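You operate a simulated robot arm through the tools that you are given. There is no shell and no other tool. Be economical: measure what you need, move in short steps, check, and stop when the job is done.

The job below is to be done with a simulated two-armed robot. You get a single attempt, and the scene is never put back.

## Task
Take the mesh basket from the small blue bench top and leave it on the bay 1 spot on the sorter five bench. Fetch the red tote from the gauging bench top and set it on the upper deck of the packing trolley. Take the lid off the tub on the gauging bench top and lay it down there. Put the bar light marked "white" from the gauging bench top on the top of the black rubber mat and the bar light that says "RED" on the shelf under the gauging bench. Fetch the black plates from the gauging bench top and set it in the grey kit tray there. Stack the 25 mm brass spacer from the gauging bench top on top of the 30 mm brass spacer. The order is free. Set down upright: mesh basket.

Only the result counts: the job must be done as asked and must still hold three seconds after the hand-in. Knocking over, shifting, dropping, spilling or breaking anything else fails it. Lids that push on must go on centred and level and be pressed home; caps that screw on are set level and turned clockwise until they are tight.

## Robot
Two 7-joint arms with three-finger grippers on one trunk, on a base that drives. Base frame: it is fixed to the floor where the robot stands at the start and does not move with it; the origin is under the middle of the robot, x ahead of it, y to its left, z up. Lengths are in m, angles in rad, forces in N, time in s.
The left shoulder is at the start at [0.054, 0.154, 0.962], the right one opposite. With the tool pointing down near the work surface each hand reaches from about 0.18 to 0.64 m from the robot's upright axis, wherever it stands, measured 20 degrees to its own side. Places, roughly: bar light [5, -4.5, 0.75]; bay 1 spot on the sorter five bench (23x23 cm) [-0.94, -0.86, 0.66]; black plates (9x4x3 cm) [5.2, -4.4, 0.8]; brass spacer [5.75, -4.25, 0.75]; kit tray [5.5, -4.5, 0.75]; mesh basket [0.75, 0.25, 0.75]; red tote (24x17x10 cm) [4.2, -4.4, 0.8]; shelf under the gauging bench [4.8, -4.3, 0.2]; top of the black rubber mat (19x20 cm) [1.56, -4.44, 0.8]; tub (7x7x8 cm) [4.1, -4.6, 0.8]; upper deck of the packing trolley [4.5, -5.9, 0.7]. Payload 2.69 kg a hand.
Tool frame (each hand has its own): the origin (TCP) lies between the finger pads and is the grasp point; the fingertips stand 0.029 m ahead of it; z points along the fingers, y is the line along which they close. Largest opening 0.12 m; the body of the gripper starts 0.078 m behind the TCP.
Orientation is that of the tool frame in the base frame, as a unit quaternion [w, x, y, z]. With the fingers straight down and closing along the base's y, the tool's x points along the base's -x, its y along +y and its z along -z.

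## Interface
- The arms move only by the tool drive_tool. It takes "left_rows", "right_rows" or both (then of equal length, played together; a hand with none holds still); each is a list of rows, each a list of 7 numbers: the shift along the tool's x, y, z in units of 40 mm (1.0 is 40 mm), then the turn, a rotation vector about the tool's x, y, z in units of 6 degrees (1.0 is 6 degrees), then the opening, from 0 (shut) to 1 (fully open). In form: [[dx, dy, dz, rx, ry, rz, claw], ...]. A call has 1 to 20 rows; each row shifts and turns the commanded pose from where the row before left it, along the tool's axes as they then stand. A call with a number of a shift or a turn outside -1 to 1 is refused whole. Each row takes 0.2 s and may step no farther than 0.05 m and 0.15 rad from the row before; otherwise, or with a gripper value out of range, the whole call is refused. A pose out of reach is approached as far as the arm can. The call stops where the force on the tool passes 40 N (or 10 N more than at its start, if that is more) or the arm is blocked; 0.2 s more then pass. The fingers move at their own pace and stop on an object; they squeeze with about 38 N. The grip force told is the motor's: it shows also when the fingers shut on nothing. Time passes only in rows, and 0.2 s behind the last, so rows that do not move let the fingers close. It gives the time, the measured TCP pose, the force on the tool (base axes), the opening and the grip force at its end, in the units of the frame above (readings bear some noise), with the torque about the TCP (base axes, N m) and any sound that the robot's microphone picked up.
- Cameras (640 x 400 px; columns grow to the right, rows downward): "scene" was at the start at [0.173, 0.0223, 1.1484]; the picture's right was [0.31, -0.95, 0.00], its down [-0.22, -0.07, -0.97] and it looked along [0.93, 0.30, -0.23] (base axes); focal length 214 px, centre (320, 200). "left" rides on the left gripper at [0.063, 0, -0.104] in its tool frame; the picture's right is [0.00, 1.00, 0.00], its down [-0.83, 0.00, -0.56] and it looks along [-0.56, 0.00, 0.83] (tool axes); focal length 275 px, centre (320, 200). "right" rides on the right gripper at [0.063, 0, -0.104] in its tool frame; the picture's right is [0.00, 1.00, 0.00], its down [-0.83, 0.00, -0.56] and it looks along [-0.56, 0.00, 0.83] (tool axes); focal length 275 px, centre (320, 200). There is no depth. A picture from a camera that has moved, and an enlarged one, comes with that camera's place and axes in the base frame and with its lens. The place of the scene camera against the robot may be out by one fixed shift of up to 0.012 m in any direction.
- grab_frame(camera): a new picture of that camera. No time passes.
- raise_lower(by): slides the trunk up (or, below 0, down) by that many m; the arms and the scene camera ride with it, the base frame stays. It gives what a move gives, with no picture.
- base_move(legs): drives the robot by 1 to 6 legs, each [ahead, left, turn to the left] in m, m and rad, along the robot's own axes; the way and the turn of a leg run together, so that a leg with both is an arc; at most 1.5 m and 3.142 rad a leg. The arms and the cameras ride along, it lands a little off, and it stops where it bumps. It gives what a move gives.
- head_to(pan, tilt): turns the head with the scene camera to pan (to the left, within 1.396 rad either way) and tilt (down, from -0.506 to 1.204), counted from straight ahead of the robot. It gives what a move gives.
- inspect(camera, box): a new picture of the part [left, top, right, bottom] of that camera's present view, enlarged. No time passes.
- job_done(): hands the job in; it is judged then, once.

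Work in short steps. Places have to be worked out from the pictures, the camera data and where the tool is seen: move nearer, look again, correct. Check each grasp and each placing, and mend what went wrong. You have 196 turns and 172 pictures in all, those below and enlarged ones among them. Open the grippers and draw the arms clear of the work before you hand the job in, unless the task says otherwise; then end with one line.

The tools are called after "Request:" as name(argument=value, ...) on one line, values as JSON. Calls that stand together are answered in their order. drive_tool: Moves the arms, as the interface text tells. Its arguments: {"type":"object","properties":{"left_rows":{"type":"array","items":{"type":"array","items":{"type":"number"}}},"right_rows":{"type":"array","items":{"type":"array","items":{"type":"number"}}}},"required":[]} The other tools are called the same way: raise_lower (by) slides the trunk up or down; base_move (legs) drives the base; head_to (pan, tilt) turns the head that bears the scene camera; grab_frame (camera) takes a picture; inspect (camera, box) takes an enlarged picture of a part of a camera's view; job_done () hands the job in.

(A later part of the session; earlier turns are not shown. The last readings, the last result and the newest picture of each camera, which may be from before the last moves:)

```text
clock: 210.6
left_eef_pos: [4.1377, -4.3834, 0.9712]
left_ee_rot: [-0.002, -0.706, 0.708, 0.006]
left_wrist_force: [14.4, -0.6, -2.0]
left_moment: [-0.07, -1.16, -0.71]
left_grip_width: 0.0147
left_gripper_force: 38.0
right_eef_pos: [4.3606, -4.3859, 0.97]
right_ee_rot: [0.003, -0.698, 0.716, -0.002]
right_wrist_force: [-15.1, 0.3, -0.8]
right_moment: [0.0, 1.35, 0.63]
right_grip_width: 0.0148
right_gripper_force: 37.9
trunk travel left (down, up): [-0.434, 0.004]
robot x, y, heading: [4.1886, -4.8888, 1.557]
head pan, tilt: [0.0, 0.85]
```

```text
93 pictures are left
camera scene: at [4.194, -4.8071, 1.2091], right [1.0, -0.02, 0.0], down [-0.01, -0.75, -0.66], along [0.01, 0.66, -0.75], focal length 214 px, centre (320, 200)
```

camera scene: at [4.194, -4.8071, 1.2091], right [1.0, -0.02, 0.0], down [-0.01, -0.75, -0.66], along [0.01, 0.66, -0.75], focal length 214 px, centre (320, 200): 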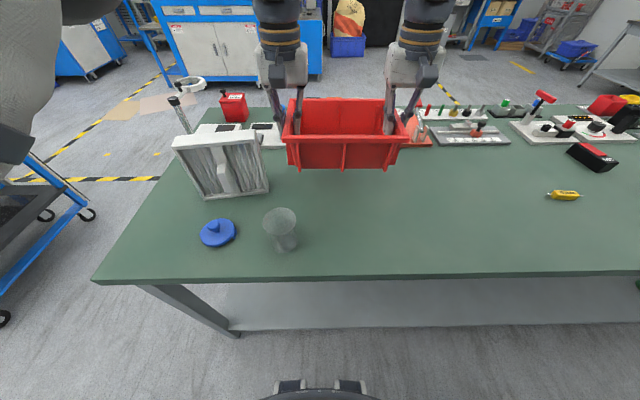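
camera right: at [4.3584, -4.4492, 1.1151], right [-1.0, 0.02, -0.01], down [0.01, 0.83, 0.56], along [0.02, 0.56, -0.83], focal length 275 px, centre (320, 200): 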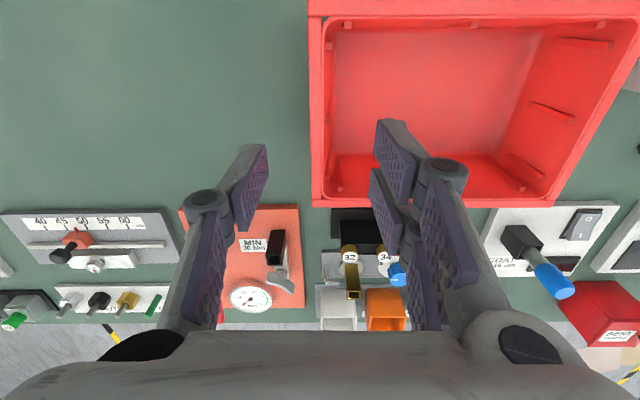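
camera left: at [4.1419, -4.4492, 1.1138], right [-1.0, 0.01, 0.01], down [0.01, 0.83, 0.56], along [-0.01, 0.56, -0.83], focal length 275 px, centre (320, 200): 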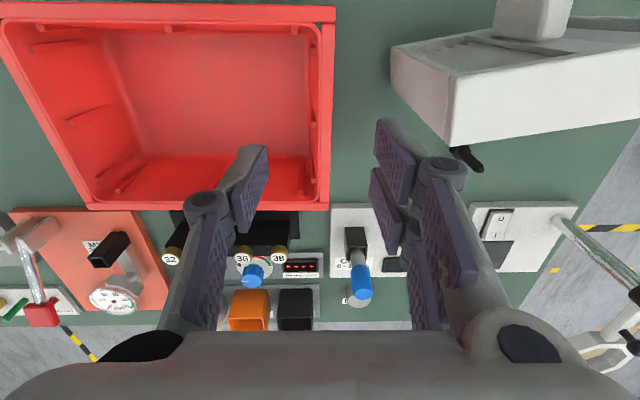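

Tote held level. Shift right 6 cm, back off, and turn left to face the trolley side.

Request:
base_move(legs=[[0, -0.06, 0], [-0.24, 0, 0], [0, 0, 1.57], [0, 0, 1.57]])

Request:
grab_frame(camera="scene")

```text
clock: 220.7
left_eef_pos: [4.303, -5.6306, 0.9714]
left_ee_rot: [0.007, 0.706, 0.708, 0.001]
left_wrist_force: [-13.2, -0.1, -1.2]
left_moment: [-0.12, 1.21, -0.73]
left_grip_width: 0.0147
left_gripper_force: 38.2
right_eef_pos: [4.0797, -5.6325, 0.9709]
right_ee_rot: [-0.001, 0.714, 0.7, -0.004]
right_wrist_force: [11.9, -1.2, 0.0]
right_moment: [0.16, -1.25, 0.52]
right_grip_width: 0.0148
right_gripper_force: 38.0
trunk travel left (down, up): [-0.434, 0.004]
robot x, y, heading: [4.2443, -5.1305, -1.584]
head pan, tilt: [0.0, 0.85]
```

```text
92 pictures are left
camera scene: at [4.2459, -5.2214, 1.2092], right [-1.0, 0.01, 0.0], down [0.01, 0.75, -0.66], along [-0.01, -0.66, -0.75], focal length 214 px, centre (320, 200)
```

scene: 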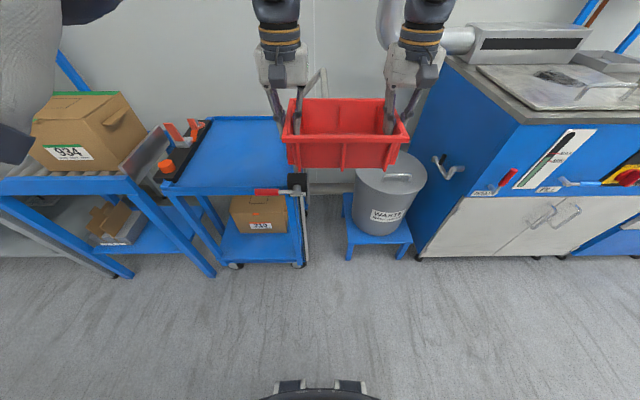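

Enlarge the trolley to judge the free deck area and the handle.

Request:
inspect(camera="scene", box=[130, 60, 350, 270])

Request:
grab_frame(camera="left")

```text
1.90 times, centred on (240, 165) of scene
camera zoom: at [4.2459, -5.2214, 1.2092], right [-1.0, 0.01, 0.0], down [0.01, 0.75, -0.66], along [-0.01, -0.66, -0.75], focal length 408 px, centre (472, 267)
```

zoom: 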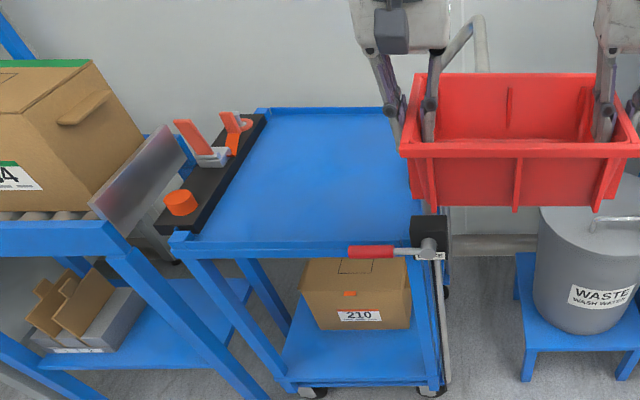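

```text
90 pictures are left
camera left: at [4.3028, -5.568, 1.0753], right [1.0, 0.0, 0.01], down [-0.01, -0.83, 0.56], along [0.01, -0.56, -0.83], focal length 275 px, centre (320, 200)
```

left: 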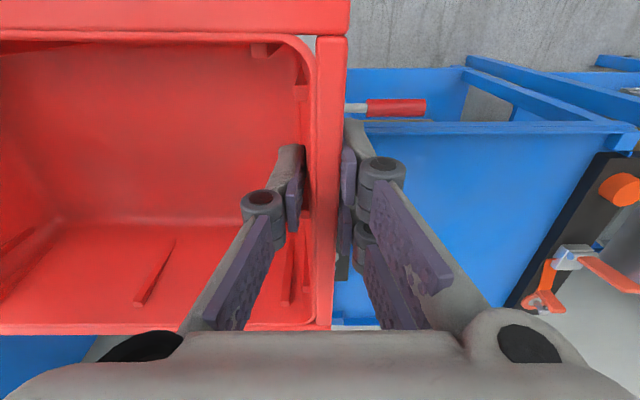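

Deck z ≈0.70; free deck x 4.36–4.70, y −5.72…−6.15. Sidestep so the tote centre is at x≈4.55.

Request:
base_move(legs=[[-0.06, 0, 0], [0, 0.36, 0]])

Request:
grab_frame(camera="scene")

```text
clock: 224.6
left_eef_pos: [4.6614, -5.5771, 0.9712]
left_ee_rot: [0.006, 0.707, 0.708, 0.001]
left_wrist_force: [0.4, 1.7, -1.1]
left_moment: [0.1, 1.07, -0.84]
left_grip_width: 0.0148
left_gripper_force: 37.8
right_eef_pos: [4.4381, -5.578, 0.9688]
right_ee_rot: [-0.001, 0.715, 0.699, -0.004]
right_wrist_force: [-0.3, -2.0, -1.2]
right_moment: [-0.09, -1.08, 0.53]
right_grip_width: 0.0145
right_gripper_force: 38.1
trunk travel left (down, up): [-0.434, 0.004]
robot x, y, heading: [4.6031, -5.0766, -1.587]
head pan, tilt: [0.0, 0.85]
```

```text
89 pictures are left
camera scene: at [4.6052, -5.1672, 1.2092], right [-1.0, 0.02, 0.0], down [0.01, 0.75, -0.66], along [-0.01, -0.66, -0.75], focal length 214 px, centre (320, 200)
```

scene: 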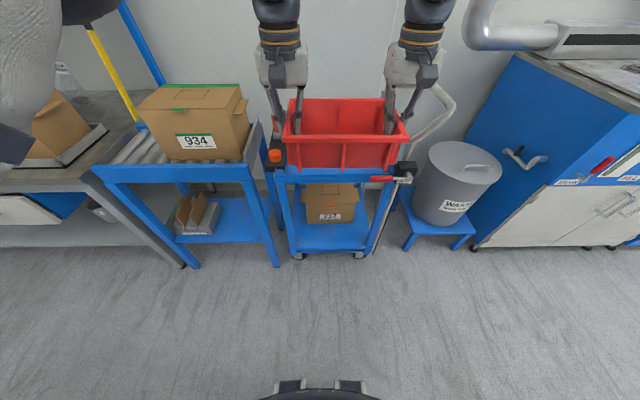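

Aligned. Drive ahead 0.33 so the tote is over the deck.

Request:
base_move(legs=[[0.33, 0, 0]])

Request:
grab_frame(camera="scene")

Request:
grab_frame(camera="right")

Request:
grab_frame(camera="left")

```text
clock: 226.8
left_eef_pos: [4.6565, -5.9054, 0.9714]
left_ee_rot: [0.007, 0.708, 0.706, 0.002]
left_wrist_force: [3.0, 1.0, -1.3]
left_moment: [0.12, 1.02, -0.86]
left_grip_width: 0.0146
left_gripper_force: 37.6
right_eef_pos: [4.4338, -5.9048, 0.9709]
right_ee_rot: [-0.001, 0.715, 0.7, -0.004]
right_wrist_force: [-2.3, -0.9, -0.9]
right_moment: [-0.03, -1.05, 0.58]
right_grip_width: 0.0148
right_gripper_force: 38.2
trunk travel left (down, up): [-0.434, 0.004]
robot x, y, heading: [4.5996, -5.4043, -1.588]
head pan, tilt: [0.0, 0.85]
```

```text
88 pictures are left
camera scene: at [4.6, -5.4949, 1.2092], right [-1.0, 0.02, 0.0], down [0.01, 0.75, -0.66], along [-0.01, -0.66, -0.75], focal length 214 px, centre (320, 200)
```

scene: 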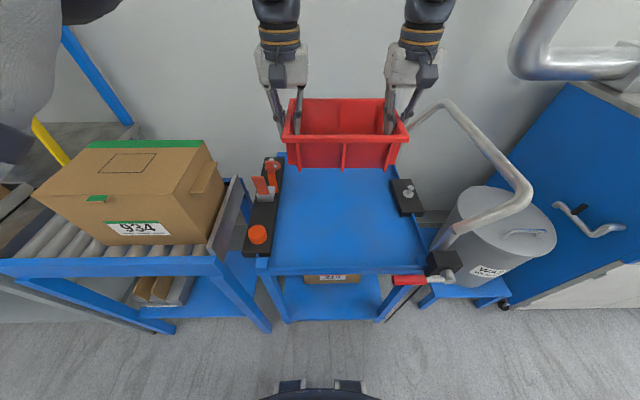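

```text
87 pictures are left
camera right: at [4.4355, -5.8423, 1.0743], right [1.0, -0.02, -0.01], down [-0.01, -0.83, 0.56], along [-0.01, -0.56, -0.83], focal length 275 px, centre (320, 200)
```

right: 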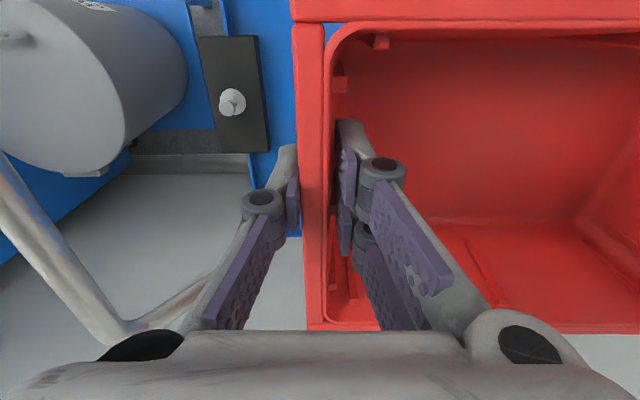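

```text
86 pictures are left
camera left: at [4.6564, -5.8414, 1.0752], right [1.0, 0.0, 0.01], down [-0.01, -0.83, 0.56], along [0.01, -0.56, -0.83], focal length 275 px, centre (320, 200)
```

left: 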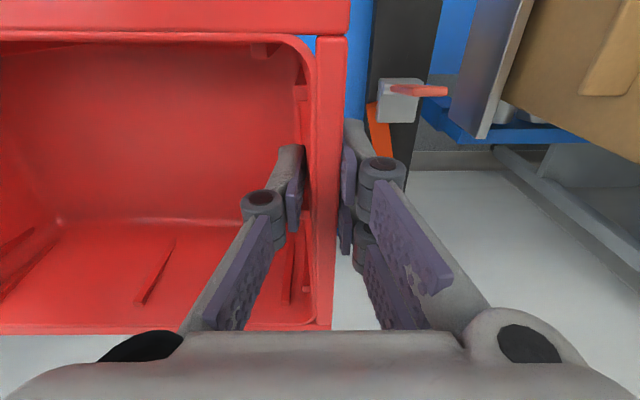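

Tote is over free deck between the tool tray and the handle block. Lower the trunk 0.165, leaving a ~2.5 cm gap.

Request:
raise_lower(by=-0.165)

Request:
inspect(camera="scene", box=[200, 60, 460, 300])

```text
clock: 228.7
left_eef_pos: [4.6563, -5.9044, 0.8062]
left_ee_rot: [0.007, 0.707, 0.707, 0.001]
left_wrist_force: [3.8, 1.1, -1.0]
left_moment: [-0.15, 0.97, -0.8]
left_grip_width: 0.0144
left_gripper_force: 38.4
right_eef_pos: [4.4332, -5.9054, 0.8056]
right_ee_rot: [-0.001, 0.715, 0.699, -0.004]
right_wrist_force: [-3.5, -1.1, -0.7]
right_moment: [0.18, -1.07, 0.53]
right_grip_width: 0.0146
right_gripper_force: 37.8
trunk travel left (down, up): [-0.269, 0.169]
robot x, y, heading: [4.6026, -5.4021, -1.588]
head pan, tilt: [0.0, 0.85]
```

```text
1.67 times, centred on (330, 180) of scene
camera zoom: at [4.5986, -5.588, 1.0272], right [-1.0, 0.02, 0.0], down [0.01, 0.75, -0.66], along [-0.01, -0.66, -0.75], focal length 358 px, centre (303, 233)
```

zoom: 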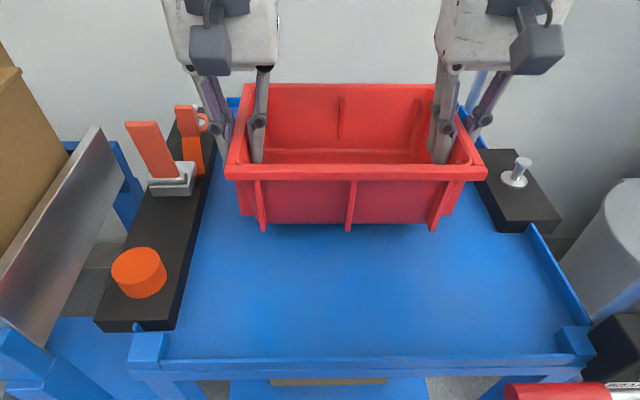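

Clear on both sides. Lower both hands in small steps to contact.

Request:
drive_tool(left_rows=[[0, 0, 0.2, 0, 0, 0, 0], [0, 0, 0.15, 0, 0, 0, 0], [0, 0, 0.1, 0, 0, 0, 0], [0, 0, 0.1, 0, 0, 0, 0], [0, 0, 0.1, 0, 0, 0, 0]], right_rows=[[0, 0, 0.2, 0, 0, 0, 0], [0, 0, 0.15, 0, 0, 0, 0], [0, 0, 0.1, 0, 0, 0, 0], [0, 0, 0.1, 0, 0, 0, 0], [0, 0, 0.1, 0, 0, 0, 0]])

```text
clock: 229.9
left_eef_pos: [4.6576, -5.9049, 0.7812]
left_ee_rot: [0.008, 0.707, 0.707, 0.0]
left_wrist_force: [4.1, 1.7, -0.2]
left_moment: [-0.69, 1.12, -0.83]
left_grip_width: 0.0148
left_gripper_force: 37.9
right_eef_pos: [4.433, -5.9054, 0.7789]
right_ee_rot: [0.0, 0.714, 0.7, -0.005]
right_wrist_force: [-4.1, -0.9, 8.5]
right_moment: [-0.11, -0.91, 0.42]
right_grip_width: 0.0147
right_gripper_force: 38.0
trunk travel left (down, up): [-0.269, 0.169]
robot x, y, heading: [4.6051, -5.4046, -1.592]
head pan, tilt: [0.0, 0.85]
```

Right side starts to touch (8.5 N). Lower 3 mm more, then open slightly and lift.

Request:
drive_tool(left_rows=[[0, 0, 0.08, 0, 0, 0, 0], [0, 0, 0, 0, 0, 0, 0], [0, 0, 0, 0, 0, 0, 0.2], [0, 0, 0, 0, 0, 0, 0.28], [0, 0, -0.5, 0, 0, 0, 0.28], [0, 0, -0.7, 0, 0, 0, 0.28], [0, 0, -0.8, 0, 0, 0, 0.28], [0, 0, -0.8, 0, 0, 0, 0.28]], right_rows=[[0, 0, 0.05, 0, 0, 0, 0], [0, 0, 0, 0, 0, 0, 0], [0, 0, 0, 0, 0, 0, 0.2], [0, 0, 0, 0, 0, 0, 0.28], [0, 0, -0.5, 0, 0, 0, 0.28], [0, 0, -0.7, 0, 0, 0, 0.28], [0, 0, -0.8, 0, 0, 0, 0.28], [0, 0, -0.8, 0, 0, 0, 0.28]])

Request:
grab_frame(camera="scene")

```text
clock: 231.7
left_eef_pos: [4.6569, -5.9043, 0.8898]
left_ee_rot: [0.007, 0.706, 0.708, 0.002]
left_wrist_force: [0.9, -0.3, -0.2]
left_moment: [-0.01, 0.02, 0.0]
left_grip_width: 0.0337
left_gripper_force: 0.0
right_eef_pos: [4.4331, -5.9038, 0.8896]
right_ee_rot: [0.0, 0.714, 0.7, -0.004]
right_wrist_force: [-0.4, 0.2, 0.0]
right_moment: [0.01, 0.0, -0.04]
right_grip_width: 0.0335
right_gripper_force: 0.1
trunk travel left (down, up): [-0.269, 0.169]
robot x, y, heading: [4.6035, -5.4034, -1.587]
head pan, tilt: [0.0, 0.85]
```

```text
84 pictures are left
camera scene: at [4.5986, -5.5878, 1.0272], right [-1.0, 0.02, 0.0], down [0.01, 0.75, -0.66], along [-0.01, -0.66, -0.75], focal length 214 px, centre (320, 200)
```

scene: 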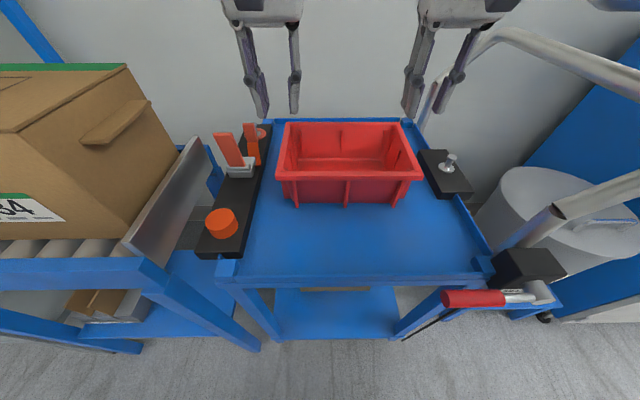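

Tote sits on the deck. Raise the trunk, back away, and drive to face the bench at x≈5.1 from the south.

Request:
raise_lower(by=0.16)

Request:
base_move(legs=[[-0.27, 0, 0], [0, 0, 1.58], [0.5, 0, 0], [0, 0, 1.57]])

Request:
head_to(pan=0.0, tilt=0.7)

Request:
grab_frame(camera="scene")

```text
clock: 233.5
left_eef_pos: [4.6571, -5.9043, 1.0477]
left_ee_rot: [0.006, 0.707, 0.707, 0.002]
left_wrist_force: [0.5, 0.3, 1.0]
left_moment: [0.06, 0.03, 0.01]
left_grip_width: 0.0336
left_gripper_force: 0.0
right_eef_pos: [4.4341, -5.9049, 1.0478]
right_ee_rot: [-0.002, 0.715, 0.7, -0.003]
right_wrist_force: [0.4, -0.4, -0.1]
right_moment: [0.02, 0.0, 0.01]
right_grip_width: 0.0335
right_gripper_force: 0.1
trunk travel left (down, up): [-0.429, 0.009]
robot x, y, heading: [4.6028, -5.4019, -1.587]
head pan, tilt: [0.0, 0.85]
```

```text
clock: 245.6
left_eef_pos: [5.0567, -4.6405, 1.048]
left_ee_rot: [0.0, -0.701, 0.713, 0.008]
left_wrist_force: [-0.5, -0.8, -0.7]
left_moment: [-0.01, -0.02, 0.01]
left_grip_width: 0.0336
left_gripper_force: 0.0
right_eef_pos: [5.2804, -4.6426, 1.049]
right_ee_rot: [0.004, -0.694, 0.72, -0.001]
right_wrist_force: [-0.9, -0.1, 0.1]
right_moment: [0.0, 0.02, -0.02]
right_grip_width: 0.0335
right_gripper_force: 0.0
trunk travel left (down, up): [-0.429, 0.009]
robot x, y, heading: [5.1049, -5.1453, 1.539]
head pan, tilt: [0.0, 0.85]
```

```text
clock: 246.3
left_eef_pos: [5.0569, -4.6398, 1.0486]
left_ee_rot: [-0.002, -0.701, 0.713, 0.008]
left_wrist_force: [-0.8, 0.1, -0.4]
left_moment: [0.02, -0.01, -0.01]
left_grip_width: 0.0333
left_gripper_force: 0.1
right_eef_pos: [5.2797, -4.6435, 1.0489]
right_ee_rot: [0.005, -0.693, 0.721, -0.002]
right_wrist_force: [0.3, 0.6, -1.2]
right_moment: [-0.04, 0.04, -0.01]
right_grip_width: 0.0334
right_gripper_force: 0.1
trunk travel left (down, up): [-0.429, 0.009]
robot x, y, heading: [5.1053, -5.1439, 1.536]
head pan, tilt: [0.0, 0.7]
```

```text
83 pictures are left
camera scene: at [5.1089, -5.0499, 1.2167], right [1.0, -0.03, 0.0], down [-0.02, -0.64, -0.76], along [0.02, 0.76, -0.64], focal length 214 px, centre (320, 200)
```

scene: 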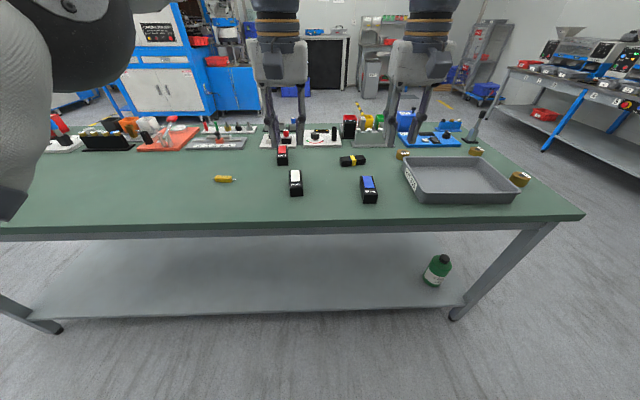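

Request:
inspect(camera="scene", box=[250, 120, 410, 220])

Request:
inspect(camera="scene", box=[380, 100, 590, 230])

```text
4.00 times, centred on (330, 170) of scene
camera zoom: at [5.1089, -5.0499, 1.2167], right [1.0, -0.03, 0.0], down [-0.02, -0.64, -0.76], along [0.02, 0.76, -0.64], focal length 858 px, centre (280, 320)
```

zoom: 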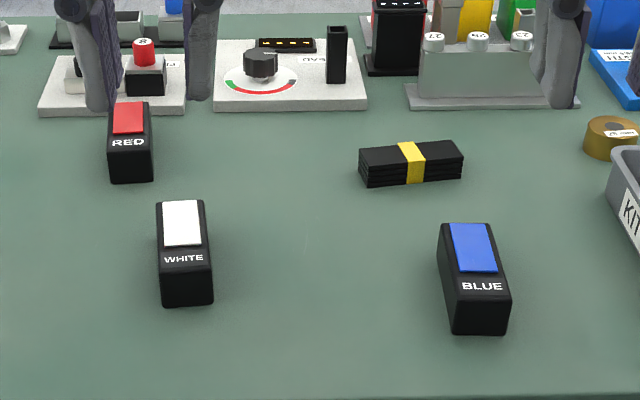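

```text
3.05 times, centred on (485, 165) of scene
camera zoom: at [5.1089, -5.0499, 1.2167], right [1.0, -0.03, 0.0], down [-0.02, -0.64, -0.76], along [0.02, 0.76, -0.64], focal length 654 px, centre (-183, 307)
```

zoom: 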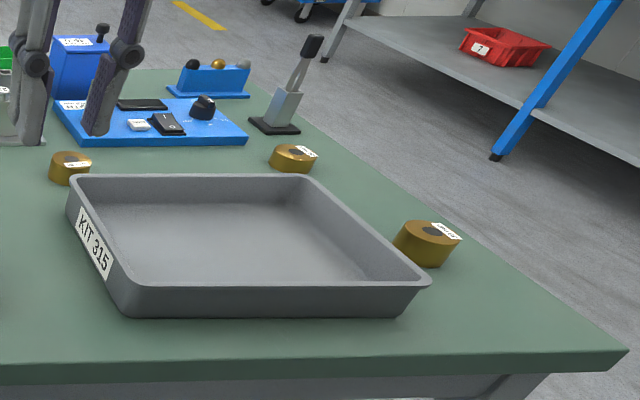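

White, RED and BLUE bar lights, the banded plates, KIT tray and spacers are all identified. Move to x≈5.28, y≈−4.89 for the plates first.

Request:
base_move(legs=[[0, -0.17, 0.03], [0.25, 0, 0]])

Request:
grab_frame(camera="right")

```text
clock: 249.6
left_eef_pos: [5.2091, -4.396, 1.0493]
left_ee_rot: [0.002, 0.713, -0.701, -0.007]
left_wrist_force: [-0.2, -0.2, -0.3]
left_moment: [-0.03, -0.02, 0.01]
left_grip_width: 0.0336
left_gripper_force: 0.1
right_eef_pos: [5.4315, -4.3903, 1.0489]
right_ee_rot: [0.004, -0.705, 0.709, -0.001]
right_wrist_force: [-0.7, 0.5, -1.3]
right_moment: [0.0, 0.02, -0.01]
right_grip_width: 0.0337
right_gripper_force: 0.1
trunk travel left (down, up): [-0.429, 0.009]
robot x, y, heading: [5.2709, -4.8936, 1.578]
head pan, tilt: [0.0, 0.7]
```

```text
80 pictures are left
camera right: at [5.4313, -4.4549, 1.1535], right [-1.0, 0.0, -0.01], down [0.0, 0.83, 0.56], along [0.01, 0.56, -0.83], focal length 275 px, centre (320, 200)
```

right: 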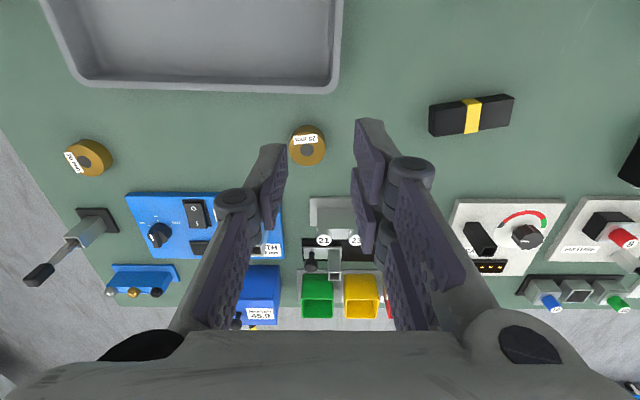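

Right camera puts the plates at about (5.257,−4.36), yaw ≈+5°. Move the left hand aside west and bring the right hand over the plates, fully open.

Request:
drive_tool(left_rows=[[0, 0.85, 0, 0, 0, 0, 0.5], [0, 0.85, 0, 0, 0, 0, 0.5], [0, 0.85, 0, 0, 0, 0, 0.6], [0, 0.85, 0, 0, 0, 0, 0.6], [0, 0.85, 0, 0, 0, 0, 0.6], [0, 0, 0, 0, 0, 0, 0.6]], right_rows=[[-0.15, 0.87, 0.4, 0, 0, -0.16, 1], [-0.15, 0.87, 0.4, 0, 0, -0.16, 1], [-0.15, 0.87, 0.4, 0, 0, -0.16, 1], [-0.15, 0.87, 0.4, 0, 0, -0.16, 1], [-0.15, 0.87, 0.4, 0, 0, -0.16, 1], [0, 0, 0, 0, 0, 0, 1]])

Request:
grab_frame(camera="right")

```text
clock: 251.0
left_eef_pos: [5.0399, -4.3984, 1.0513]
left_ee_rot: [0.001, 0.713, -0.701, -0.008]
left_wrist_force: [-0.5, -0.2, -0.1]
left_moment: [0.03, 0.04, -0.01]
left_grip_width: 0.072
left_gripper_force: 0.1
right_eef_pos: [5.2744, -4.3814, 0.9653]
right_ee_rot: [-0.004, 0.733, -0.68, 0.002]
right_wrist_force: [1.1, -0.2, 1.1]
right_moment: [0.01, 0.01, 0.0]
right_grip_width: 0.12
right_gripper_force: 0.1
right hand out of reach, approached as far as the arm can: row 4, 5
trunk travel left (down, up): [-0.429, 0.009]
robot x, y, heading: [5.2763, -4.897, 1.573]
head pan, tilt: [0.0, 0.7]
```

```text
79 pictures are left
camera right: at [5.2796, -4.4451, 1.0696], right [-1.0, -0.08, -0.01], down [-0.07, 0.83, 0.56], along [-0.04, 0.56, -0.83], focal length 275 px, centre (320, 200)
```

right: 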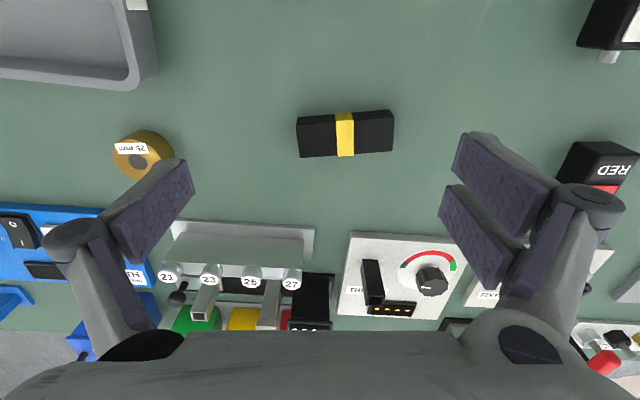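

Plates at (5.251,−4.358), yaw ≈+8°; also the spacer left of it looks like "25 mm". Correct and descend to z≈0.89, then check.

Request:
drive_tool(right_rows=[[-0.2, 0.18, 0.6, 0, 0, -0.3, 1], [-0.2, 0.18, 0.6, 0, 0, -0.3, 1], [-0.23, 0.17, 0.6, 0, 0, 0, 1], [0, 0, 0, 0, 0, 0, 1]])

Request:
grab_frame(camera="right")

```text
clock: 252.0
left_eef_pos: [5.039, -4.399, 1.0526]
left_ee_rot: [0.001, 0.713, -0.701, -0.008]
left_wrist_force: [-0.4, 0.6, 0.3]
left_moment: [0.03, 0.01, -0.03]
left_grip_width: 0.0719
left_gripper_force: 0.0
right_eef_pos: [5.2554, -4.3783, 0.8998]
right_ee_rot: [-0.004, 0.755, -0.656, 0.001]
right_wrist_force: [-0.1, -0.5, -0.4]
right_moment: [0.03, -0.02, -0.02]
right_grip_width: 0.1201
right_gripper_force: 0.0
right hand out of reach, approached as far as the arm can: row 1, 2, 3
trunk travel left (down, up): [-0.429, 0.009]
robot x, y, heading: [5.2747, -4.8968, 1.572]
head pan, tilt: [0.0, 0.7]
```

```text
78 pictures are left
camera right: at [5.2646, -4.4423, 1.0043], right [-0.99, -0.15, -0.01], down [-0.12, 0.82, 0.56], along [-0.08, 0.55, -0.83], focal length 275 px, centre (320, 200)
```

right: 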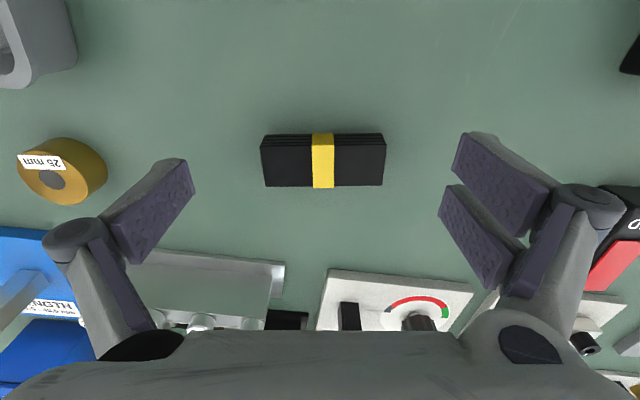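

Yaw is right ("25 mm" spacer confirmed beside it), but the arm is at its forward limit. Drive ahead 5 cm, slowly.

Request:
base_move(legs=[[0.05, 0.04, 0]])

Request:
grab_frame(camera="right")

```text
clock: 253.0
left_eef_pos: [4.9992, -4.3487, 1.0504]
left_ee_rot: [0.001, 0.713, -0.701, -0.006]
left_wrist_force: [0.0, 0.4, -1.1]
left_moment: [-0.02, -0.02, -0.01]
left_grip_width: 0.0718
left_gripper_force: 0.0
right_eef_pos: [5.2148, -4.3293, 0.9008]
right_ee_rot: [-0.005, 0.756, -0.655, 0.001]
right_wrist_force: [0.7, -0.4, -0.8]
right_moment: [-0.02, 0.0, -0.03]
right_grip_width: 0.1202
right_gripper_force: 0.0
trunk travel left (down, up): [-0.429, 0.009]
robot x, y, heading: [5.2353, -4.8461, 1.571]
head pan, tilt: [0.0, 0.7]
```

```text
77 pictures are left
camera right: at [5.2244, -4.3915, 1.0041], right [-0.99, -0.15, -0.01], down [-0.13, 0.82, 0.56], along [-0.07, 0.55, -0.83], focal length 275 px, centre (320, 200)
```

right: 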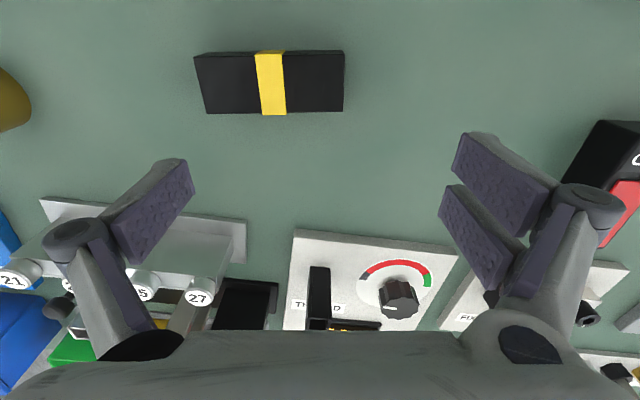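

Plates measured at (5.252,−4.354). Align, descend to 0.838 and close.

Request:
drive_tool(right_rows=[[0.38, -0.41, 0, 0, 0, 0, 1], [0.37, -0.42, 0, 0, 0, 0, 1], [0, 0, 0.5, 0, 0, 0, 1], [0, 0, 0.5, 0, 0, 0, 1], [0, 0, 0.5, 0, 0, 0, 1], [0, 0, 0.05, 0, 0, 0, 0.85], [0, 0, 0, 0, 0, 0, 0.7], [0, 0, 0, 0, 0, 0, 0], [0, 0, 0, 0, 0, 0, 0]])

Request:
grab_frame(camera="right")

```text
clock: 255.0
left_eef_pos: [4.9998, -4.3493, 1.0512]
left_ee_rot: [0.002, 0.713, -0.701, -0.007]
left_wrist_force: [-0.3, 0.1, 0.1]
left_moment: [0.02, 0.0, -0.02]
left_grip_width: 0.0718
left_gripper_force: 0.0
right_eef_pos: [5.2389, -4.3174, 0.8405]
right_ee_rot: [-0.005, 0.756, -0.655, 0.002]
right_wrist_force: [0.3, -0.5, 0.1]
right_moment: [-0.02, 0.0, 0.0]
right_grip_width: 0.0
right_gripper_force: 28.3
right hand out of reach, approached as far as the arm can: row 1, 2, 4
trunk travel left (down, up): [-0.429, 0.009]
robot x, y, heading: [5.2323, -4.8455, 1.573]
head pan, tilt: [0.0, 0.7]
```

```text
76 pictures are left
camera right: at [5.2488, -4.3805, 0.9458], right [-0.99, -0.15, -0.01], down [-0.13, 0.82, 0.56], along [-0.07, 0.55, -0.83], focal length 275 px, centre (320, 200)
```

right: 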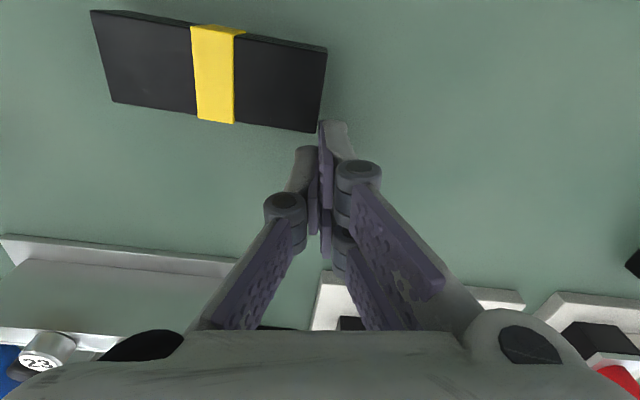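

The arm hit a joint limit near its mid-line and nudged the plates. Lift, and move the base left so the plates lie on the right arm's own side.

Request:
drive_tool(right_rows=[[0, 0, -0.8, 0, 0, 0, 0], [0, 0, -0.8, 0, 0, 0.7, 0.3], [0, 0, -0.6, 0, 0, 0.7, 0.6]])

Request:
base_move(legs=[[-0.03, 0.2, 0]])

Request:
grab_frame(camera="right")

```text
clock: 255.8
left_eef_pos: [4.9996, -4.3492, 1.0504]
left_ee_rot: [0.002, 0.714, -0.7, -0.007]
left_wrist_force: [-0.7, 0.3, -0.5]
left_moment: [-0.01, 0.06, 0.02]
left_grip_width: 0.072
left_gripper_force: 0.0
right_eef_pos: [5.2413, -4.3225, 0.9285]
right_ee_rot: [0.004, -0.705, 0.709, 0.0]
right_wrist_force: [0.6, 0.1, 0.0]
right_moment: [-0.04, 0.0, -0.04]
right_grip_width: 0.0721
right_gripper_force: 0.2
right hand out of reach, approached as far as the arm can: row 3
trunk travel left (down, up): [-0.429, 0.009]
robot x, y, heading: [5.2333, -4.8475, 1.571]
head pan, tilt: [0.0, 0.7]
```

```text
clock: 258.0
left_eef_pos: [4.7994, -4.3792, 1.051]
left_ee_rot: [0.0, 0.714, -0.7, -0.007]
left_wrist_force: [0.5, 0.5, -0.3]
left_moment: [-0.01, 0.02, -0.03]
left_grip_width: 0.0716
left_gripper_force: 0.0
right_eef_pos: [5.0433, -4.3525, 0.9282]
right_ee_rot: [0.004, -0.706, 0.709, 0.0]
right_wrist_force: [0.0, 0.3, 0.1]
right_moment: [-0.01, 0.02, 0.0]
right_grip_width: 0.0716
right_gripper_force: 0.1
trunk travel left (down, up): [-0.429, 0.009]
robot x, y, heading: [5.0325, -4.8775, 1.57]
head pan, tilt: [0.0, 0.7]
```

```text
75 pictures are left
camera right: at [5.0424, -4.4163, 1.0333], right [-1.0, 0.0, -0.01], down [0.0, 0.83, 0.56], along [0.01, 0.56, -0.83], focal length 275 px, centre (320, 200)
```

right: 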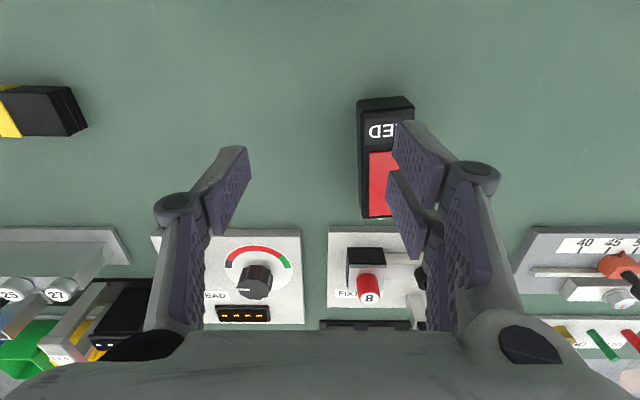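

Slide the right hand east to above the plates and look.

Request:
drive_tool(right_rows=[[0.03, -0.87, 0, 0, 0, 0, 0.8], [0.03, -0.87, 0, 0, 0, 0, 1], [0.03, -0.87, 0, 0, 0, 0, 1], [0.03, -0.87, 0, 0, 0, 0, 1], [0.03, -0.87, 0, 0, 0, 0, 1], [0.03, -0.87, 0, 0, 0, 0, 1], [0, 0, 0, 0, 0, 0, 1]])

Request:
grab_frame(camera="right")

```text
clock: 259.6
left_eef_pos: [4.8002, -4.379, 1.0507]
left_ee_rot: [0.001, 0.713, -0.701, -0.007]
left_wrist_force: [-0.7, -0.5, -0.1]
left_moment: [0.0, 0.0, 0.03]
left_grip_width: 0.0718
left_gripper_force: 0.0
right_eef_pos: [5.2493, -4.3605, 0.9288]
right_ee_rot: [0.004, -0.705, 0.709, -0.001]
right_wrist_force: [0.2, 0.3, -0.1]
right_moment: [0.02, 0.0, -0.01]
right_grip_width: 0.1202
right_gripper_force: 0.1
trunk travel left (down, up): [-0.429, 0.009]
robot x, y, heading: [5.0315, -4.8746, 1.57]
head pan, tilt: [0.0, 0.7]
```

```text
74 pictures are left
camera right: at [5.2498, -4.4242, 1.0336], right [-1.0, 0.0, -0.01], down [0.0, 0.83, 0.56], along [0.01, 0.56, -0.83], focal length 275 px, centre (320, 200)
```

right: 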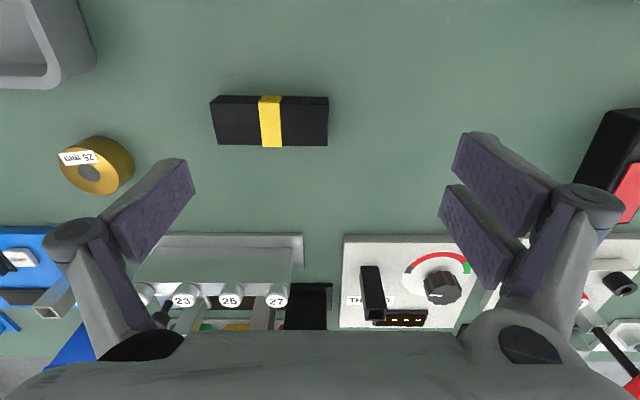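

Reachable here; the plates now lie square at (5.290,−4.357). Align, descend, close.

Request:
drive_tool(right_rows=[[-0.1, -0.5, 0.2, 0, 0, 0, 1], [0, -0.5, 0.3, 0, 0, 0, 1], [0, 0, 0.6, 0, 0, 0, 1], [0, 0, 0.6, 0, 0, 0, 1], [0, 0, 0.55, 0, 0, 0, 1], [0, 0, 0, 0, 0, 0, 0.85], [0, 0, 0, 0, 0, 0, 0.7], [0, 0, 0, 0, 0, 0, 0.4], [0, 0, 0, 0, 0, 0, 0.3]])

Request:
grab_frame(camera="right")

```text
clock: 261.6
left_eef_pos: [4.8008, -4.3792, 1.0511]
left_ee_rot: [0.001, 0.713, -0.701, -0.007]
left_wrist_force: [0.2, 0.2, -0.6]
left_moment: [-0.02, 0.0, -0.03]
left_grip_width: 0.0719
left_gripper_force: 0.2
right_eef_pos: [5.2914, -4.3571, 0.8399]
right_ee_rot: [0.005, -0.705, 0.709, 0.0]
right_wrist_force: [0.8, 0.0, 0.7]
right_moment: [0.01, -0.08, -0.01]
right_grip_width: 0.0896
right_gripper_force: 37.9
trunk travel left (down, up): [-0.429, 0.009]
robot x, y, heading: [5.0362, -4.8795, 1.572]
head pan, tilt: [0.0, 0.7]
```

```text
73 pictures are left
camera right: at [5.2918, -4.4203, 0.9448], right [-1.0, 0.0, -0.01], down [0.0, 0.83, 0.56], along [0.01, 0.56, -0.83], focal length 275 px, centre (320, 200)
```

right: 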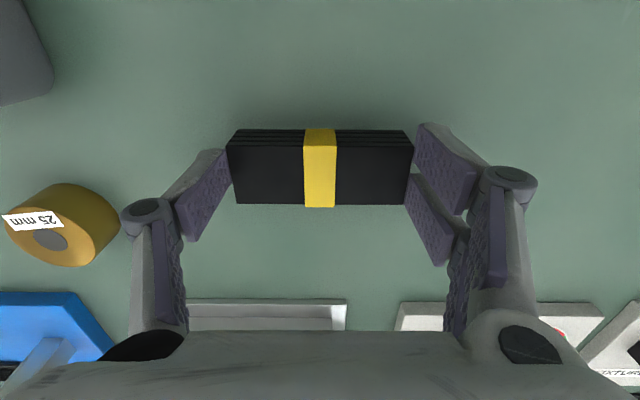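

Plates gripped (90 mm). Lift 10 cm and shift the base right 0.22.

Request:
drive_tool(right_rows=[[0, 0, -0.6, 0, 0, 0, 0.3], [0, 0, -0.7, 0, 0, 0, 0.3], [0, 0, -0.7, 0, 0, 0, 0.3], [0, 0, -0.5, 0, 0, 0, 0.3]])

Request:
base_move(legs=[[0, -0.22, 0]])

Request:
grab_frame(camera="scene")

Request:
grab_frame(camera="right")

```text
clock: 262.6
left_eef_pos: [4.8006, -4.3794, 1.0516]
left_ee_rot: [0.001, 0.713, -0.701, -0.008]
left_wrist_force: [0.2, 0.4, 0.3]
left_moment: [-0.04, 0.03, 0.05]
left_grip_width: 0.0721
left_gripper_force: 0.2
right_eef_pos: [5.2907, -4.3587, 0.9405]
right_ee_rot: [0.004, -0.705, 0.709, -0.002]
right_wrist_force: [-0.2, -0.7, -2.6]
right_moment: [-0.03, 0.02, 0.01]
right_grip_width: 0.0896
right_gripper_force: 37.9
trunk travel left (down, up): [-0.429, 0.009]
robot x, y, heading: [5.0327, -4.8741, 1.575]
head pan, tilt: [0.0, 0.7]
```

```text
clock: 264.9
left_eef_pos: [5.0199, -4.3785, 1.051]
left_ee_rot: [0.002, 0.712, -0.702, -0.007]
left_wrist_force: [0.6, 0.9, 0.3]
left_moment: [0.02, 0.01, 0.0]
left_grip_width: 0.0721
left_gripper_force: 0.0
right_eef_pos: [5.5108, -4.357, 0.9416]
right_ee_rot: [0.005, -0.705, 0.709, -0.001]
right_wrist_force: [-0.5, 0.0, -2.8]
right_moment: [-0.03, -0.01, 0.02]
right_grip_width: 0.0894
right_gripper_force: 37.7
trunk travel left (down, up): [-0.429, 0.009]
robot x, y, heading: [5.2536, -4.8759, 1.574]
head pan, tilt: [0.0, 0.7]
```

```text
72 pictures are left
camera scene: at [5.2544, -4.7835, 1.2167], right [1.0, 0.0, 0.0], down [0.0, -0.64, -0.76], along [0.0, 0.76, -0.64], focal length 214 px, centre (320, 200)
```

scene: 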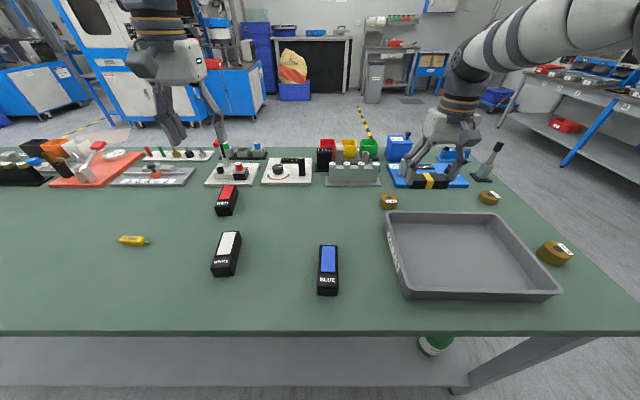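

```text
71 pictures are left
camera right: at [5.5105, -4.4203, 1.045], right [-1.0, 0.0, -0.01], down [0.0, 0.83, 0.56], along [0.01, 0.56, -0.83], focal length 275 px, centre (320, 200)
```

right: 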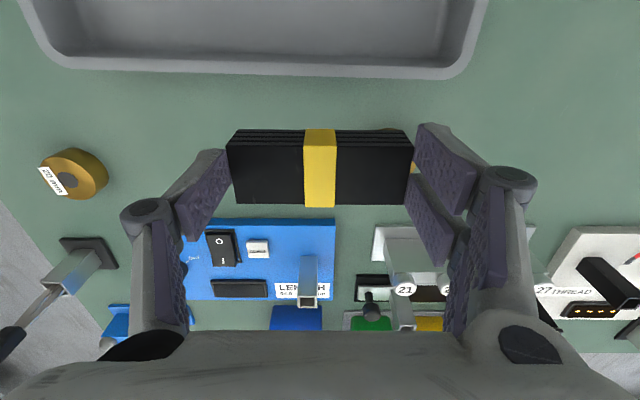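

Tray centre ≈ (5.556,−4.495). Move the plates over it and lower to just above its floor.

Request:
drive_tool(right_rows=[[0.86, -0.28, 0, 0, 0, 0, 0.3], [0.86, -0.28, 0, 0, 0, 0, 0.3], [0.86, -0.28, 0, 0, 0, 0, 0.3], [0.86, -0.28, 0, 0, 0, 0, 0.3], [0, 0, 0.7, 0, 0, 0, 0.3], [0, 0, 0.7, 0, 0, 0, 0.3], [0, 0, 0.5, 0, 0, 0, 0.3], [0, 0, 0, 0, 0, 0, 0.3]])

Request:
inspect(camera="scene", box=[360, 140, 600, 320])

```text
clock: 266.7
left_eef_pos: [5.0191, -4.3793, 1.0507]
left_ee_rot: [0.001, 0.713, -0.702, -0.008]
left_wrist_force: [0.1, -0.1, -0.8]
left_moment: [0.01, -0.01, 0.02]
left_grip_width: 0.0718
left_gripper_force: 0.1
right_eef_pos: [5.5545, -4.4946, 0.8633]
right_ee_rot: [0.004, -0.705, 0.709, 0.0]
right_wrist_force: [-0.1, -0.3, -2.2]
right_moment: [-0.01, -0.02, 0.02]
right_grip_width: 0.0896
right_gripper_force: 38.2
trunk travel left (down, up): [-0.429, 0.009]
robot x, y, heading: [5.2528, -4.875, 1.574]
head pan, tilt: [0.0, 0.7]
```

```text
2.22 times, centred on (480, 230) of scene
camera zoom: at [5.254, -4.7838, 1.2168], right [1.0, 0.0, 0.0], down [0.0, -0.64, -0.77], along [0.0, 0.77, -0.64], focal length 477 px, centre (-36, 133)
```

zoom: 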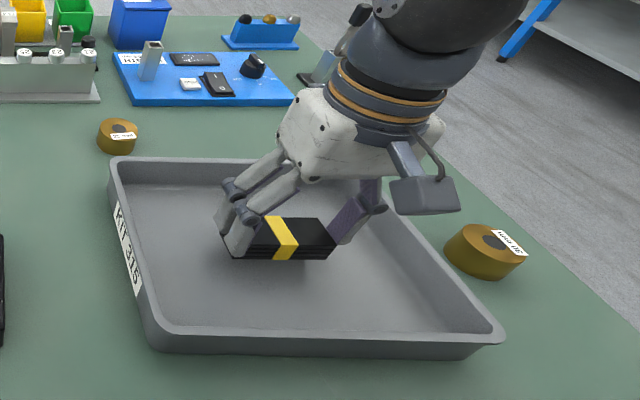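

Well centred in the tray. Lower to contact and release.

Request:
drive_tool(right_rows=[[0, 0, 0.15, 0, 0, 0, 0.3], [0, 0, 0.12, 0, 0, 0, 0.3], [0, 0, 0.1, 0, 0, 0, 0.3], [0, 0, 0.05, 0, 0, 0, 0.3], [0, 0, 0, 0, 0, 0, 0.3]])

```text
clock: 267.9
left_eef_pos: [5.0213, -4.3783, 1.0512]
left_ee_rot: [0.001, 0.712, -0.702, -0.008]
left_wrist_force: [0.5, 0.8, -0.3]
left_moment: [0.03, -0.02, 0.0]
left_grip_width: 0.0721
left_gripper_force: 0.1
right_eef_pos: [5.5549, -4.4928, 0.8467]
right_ee_rot: [0.004, -0.705, 0.709, 0.0]
right_wrist_force: [-0.4, 0.4, -2.9]
right_moment: [0.01, 0.03, 0.01]
right_grip_width: 0.0896
right_gripper_force: 38.0
trunk travel left (down, up): [-0.429, 0.009]
robot x, y, heading: [5.2551, -4.8782, 1.573]
head pan, tilt: [0.0, 0.7]
```

Request:
drive_tool(right_rows=[[0, 0, 0.08, 0, 0, 0, 0.3], [0, 0, 0.08, 0, 0, 0, 0.3], [0, 0, 0, 0, 0, 0, 0.3]])

```text
clock: 268.7
left_eef_pos: [5.018, -4.3801, 1.0524]
left_ee_rot: [0.0, 0.713, -0.702, -0.007]
left_wrist_force: [-0.1, -0.7, -0.5]
left_moment: [-0.02, 0.01, -0.01]
left_grip_width: 0.072
left_gripper_force: 0.0
right_eef_pos: [5.5552, -4.4933, 0.8441]
right_ee_rot: [0.007, -0.705, 0.709, -0.001]
right_wrist_force: [3.1, 0.3, 25.9]
right_moment: [0.1, -0.07, -0.04]
right_grip_width: 0.0901
right_gripper_force: 38.2
trunk travel left (down, up): [-0.429, 0.009]
robot x, y, heading: [5.2534, -4.8776, 1.565]
head pan, tilt: [0.0, 0.7]
```

Contact. Ease off, open and lift away.

Request:
drive_tool(right_rows=[[0, 0, -0.07, 0, 0, 0, 0.3], [0, 0, 0, 0, 0, 0, 0.82], [0, 0, 0, 0, 0, 0, 0.92], [0, 0, 0, 0, 0, 0, 0.95], [0, 0, -0.6, 0, 0, 0, 0.95], [0, 0, -0.8, 0, 0, 0, 0.9], [0, 0, -0.8, 0, 0, 0, 0.8], [0, 0, -0.8, 0, 0, 0, 0.6]])

Request:
inspect(camera="scene", box=[360, 140, 600, 320])

Request:
grab_frame(camera="right")

```text
clock: 270.5
left_eef_pos: [5.0185, -4.3787, 1.0514]
left_ee_rot: [0.001, 0.712, -0.702, -0.007]
left_wrist_force: [0.1, 0.3, -0.3]
left_moment: [0.0, 0.01, 0.01]
left_grip_width: 0.072
left_gripper_force: 0.0
right_eef_pos: [5.5541, -4.4959, 0.9649]
right_ee_rot: [0.004, -0.705, 0.71, -0.001]
right_wrist_force: [0.5, -0.2, -0.3]
right_moment: [0.03, -0.01, -0.01]
right_grip_width: 0.0723
right_gripper_force: 0.0
trunk travel left (down, up): [-0.429, 0.009]
robot x, y, heading: [5.2532, -4.878, 1.569]
head pan, tilt: [0.0, 0.7]
```

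```text
2.22 times, centred on (480, 230) of scene
camera zoom: at [5.2538, -4.7842, 1.2168], right [1.0, 0.0, 0.0], down [0.0, -0.64, -0.77], along [0.0, 0.77, -0.64], focal length 477 px, centre (-36, 133)
```

zoom: 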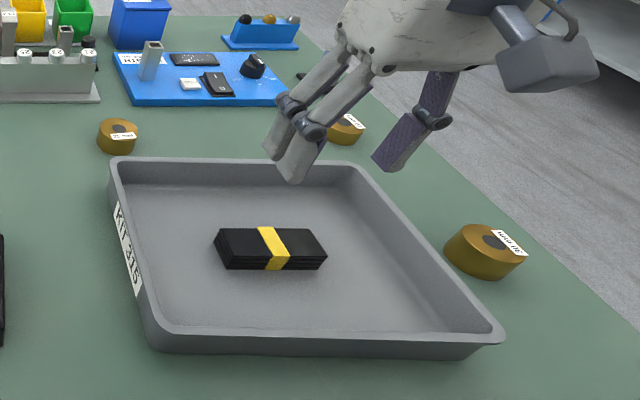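

```text
68 pictures are left
camera right: at [5.5537, -4.5594, 1.069], right [-1.0, 0.0, -0.01], down [0.0, 0.83, 0.56], along [0.01, 0.56, -0.83], focal length 275 px, centre (320, 200)
```

right: 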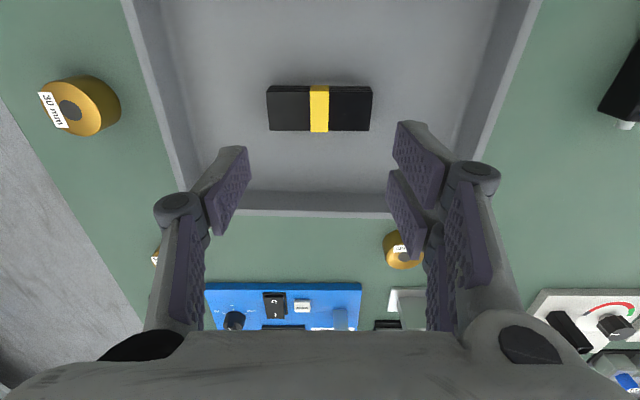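

Plates rest in the tray; the east spacer reads "30 mm". Now move the right hand over the 25 mm spacer (≈(5.46,−4.32)).

Request:
drive_tool(right_rows=[[-0.875, 0.47, 0, 0, 0, 0, 0.7], [-0.875, 0.47, 0, 0, 0, 0, 0.7], [-0.875, 0.47, 0, 0, 0, 0, 0.7], [-0.875, 0.47, 0, 0, 0, 0, 0.7], [-0.8, 0.47, 0, 0, 0, 0, 0.7], [0, 0, 0, 0, 0, 0, 0.7]])

Request:
grab_frame(camera="right")

```text
clock: 271.9
left_eef_pos: [5.0196, -4.3796, 1.0518]
left_ee_rot: [0.001, 0.713, -0.701, -0.007]
left_wrist_force: [-0.2, -0.3, -0.2]
left_moment: [0.02, 0.0, -0.03]
left_grip_width: 0.0722
left_gripper_force: 0.1
right_eef_pos: [5.4604, -4.325, 0.9647]
right_ee_rot: [0.003, -0.704, 0.71, -0.002]
right_wrist_force: [-0.9, 0.0, -0.5]
right_moment: [-0.02, 0.0, -0.02]
right_grip_width: 0.0837
right_gripper_force: 0.1
trunk travel left (down, up): [-0.429, 0.009]
robot x, y, heading: [5.2546, -4.8729, 1.57]
head pan, tilt: [0.0, 0.7]
```

```text
67 pictures are left
camera right: at [5.4603, -4.3875, 1.0691], right [-1.0, 0.0, -0.01], down [0.0, 0.83, 0.56], along [0.01, 0.56, -0.83], focal length 275 px, centre (320, 200)
```

right: 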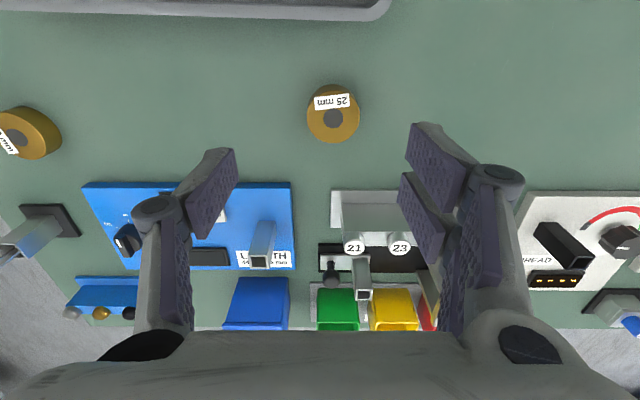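

Centre at (5.451,−4.312), Ø≈46 mm. Align, descend and grip.

Request:
drive_tool(right_rows=[[-0.33, 0.22, 0.5, 0, 0, 0, 0.7], [0, 0, 0.7, 0, 0, 0, 0.7], [0, 0, 0.7, 0, 0, 0, 0.7], [0, 0, 0.7, 0, 0, 0, 0.7], [0, 0, 0.6, 0, 0, 0, 0.7], [0, 0, 0, 0, 0, 0, 0.5], [0, 0, 0, 0, 0, 0, 0.2], [0, 0, 0, 0, 0, 0, 0.2]])

Request:
grab_frame(camera="right")

```text
clock: 273.7
left_eef_pos: [5.0205, -4.3798, 1.051]
left_ee_rot: [0.001, 0.713, -0.701, -0.007]
left_wrist_force: [0.4, -0.7, -1.1]
left_moment: [-0.02, -0.04, 0.0]
left_grip_width: 0.0718
left_gripper_force: 0.1
right_eef_pos: [5.4533, -4.311, 0.8349]
right_ee_rot: [0.005, -0.705, 0.709, -0.001]
right_wrist_force: [-0.5, -0.1, 2.1]
right_moment: [0.06, -0.05, -0.03]
right_grip_width: 0.0463
right_gripper_force: 38.0
right hand out of reach, approached as far as the arm can: row 1
trunk travel left (down, up): [-0.429, 0.009]
robot x, y, heading: [5.2547, -4.8734, 1.566]
head pan, tilt: [0.0, 0.7]
```

```text
66 pictures are left
camera right: at [5.4526, -4.3758, 0.94], right [-1.0, 0.0, -0.01], down [0.0, 0.83, 0.56], along [0.01, 0.56, -0.83], focal length 275 px, centre (320, 200)
```

right: 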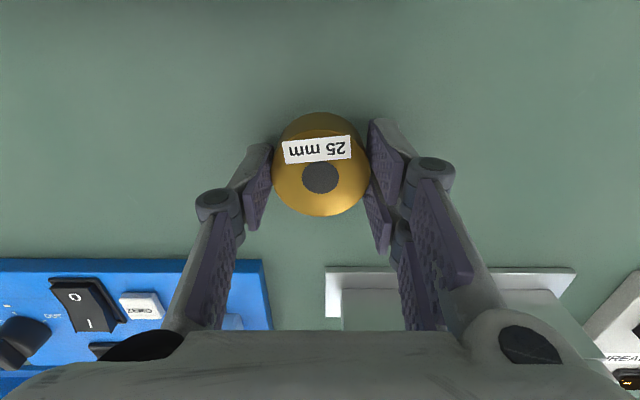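

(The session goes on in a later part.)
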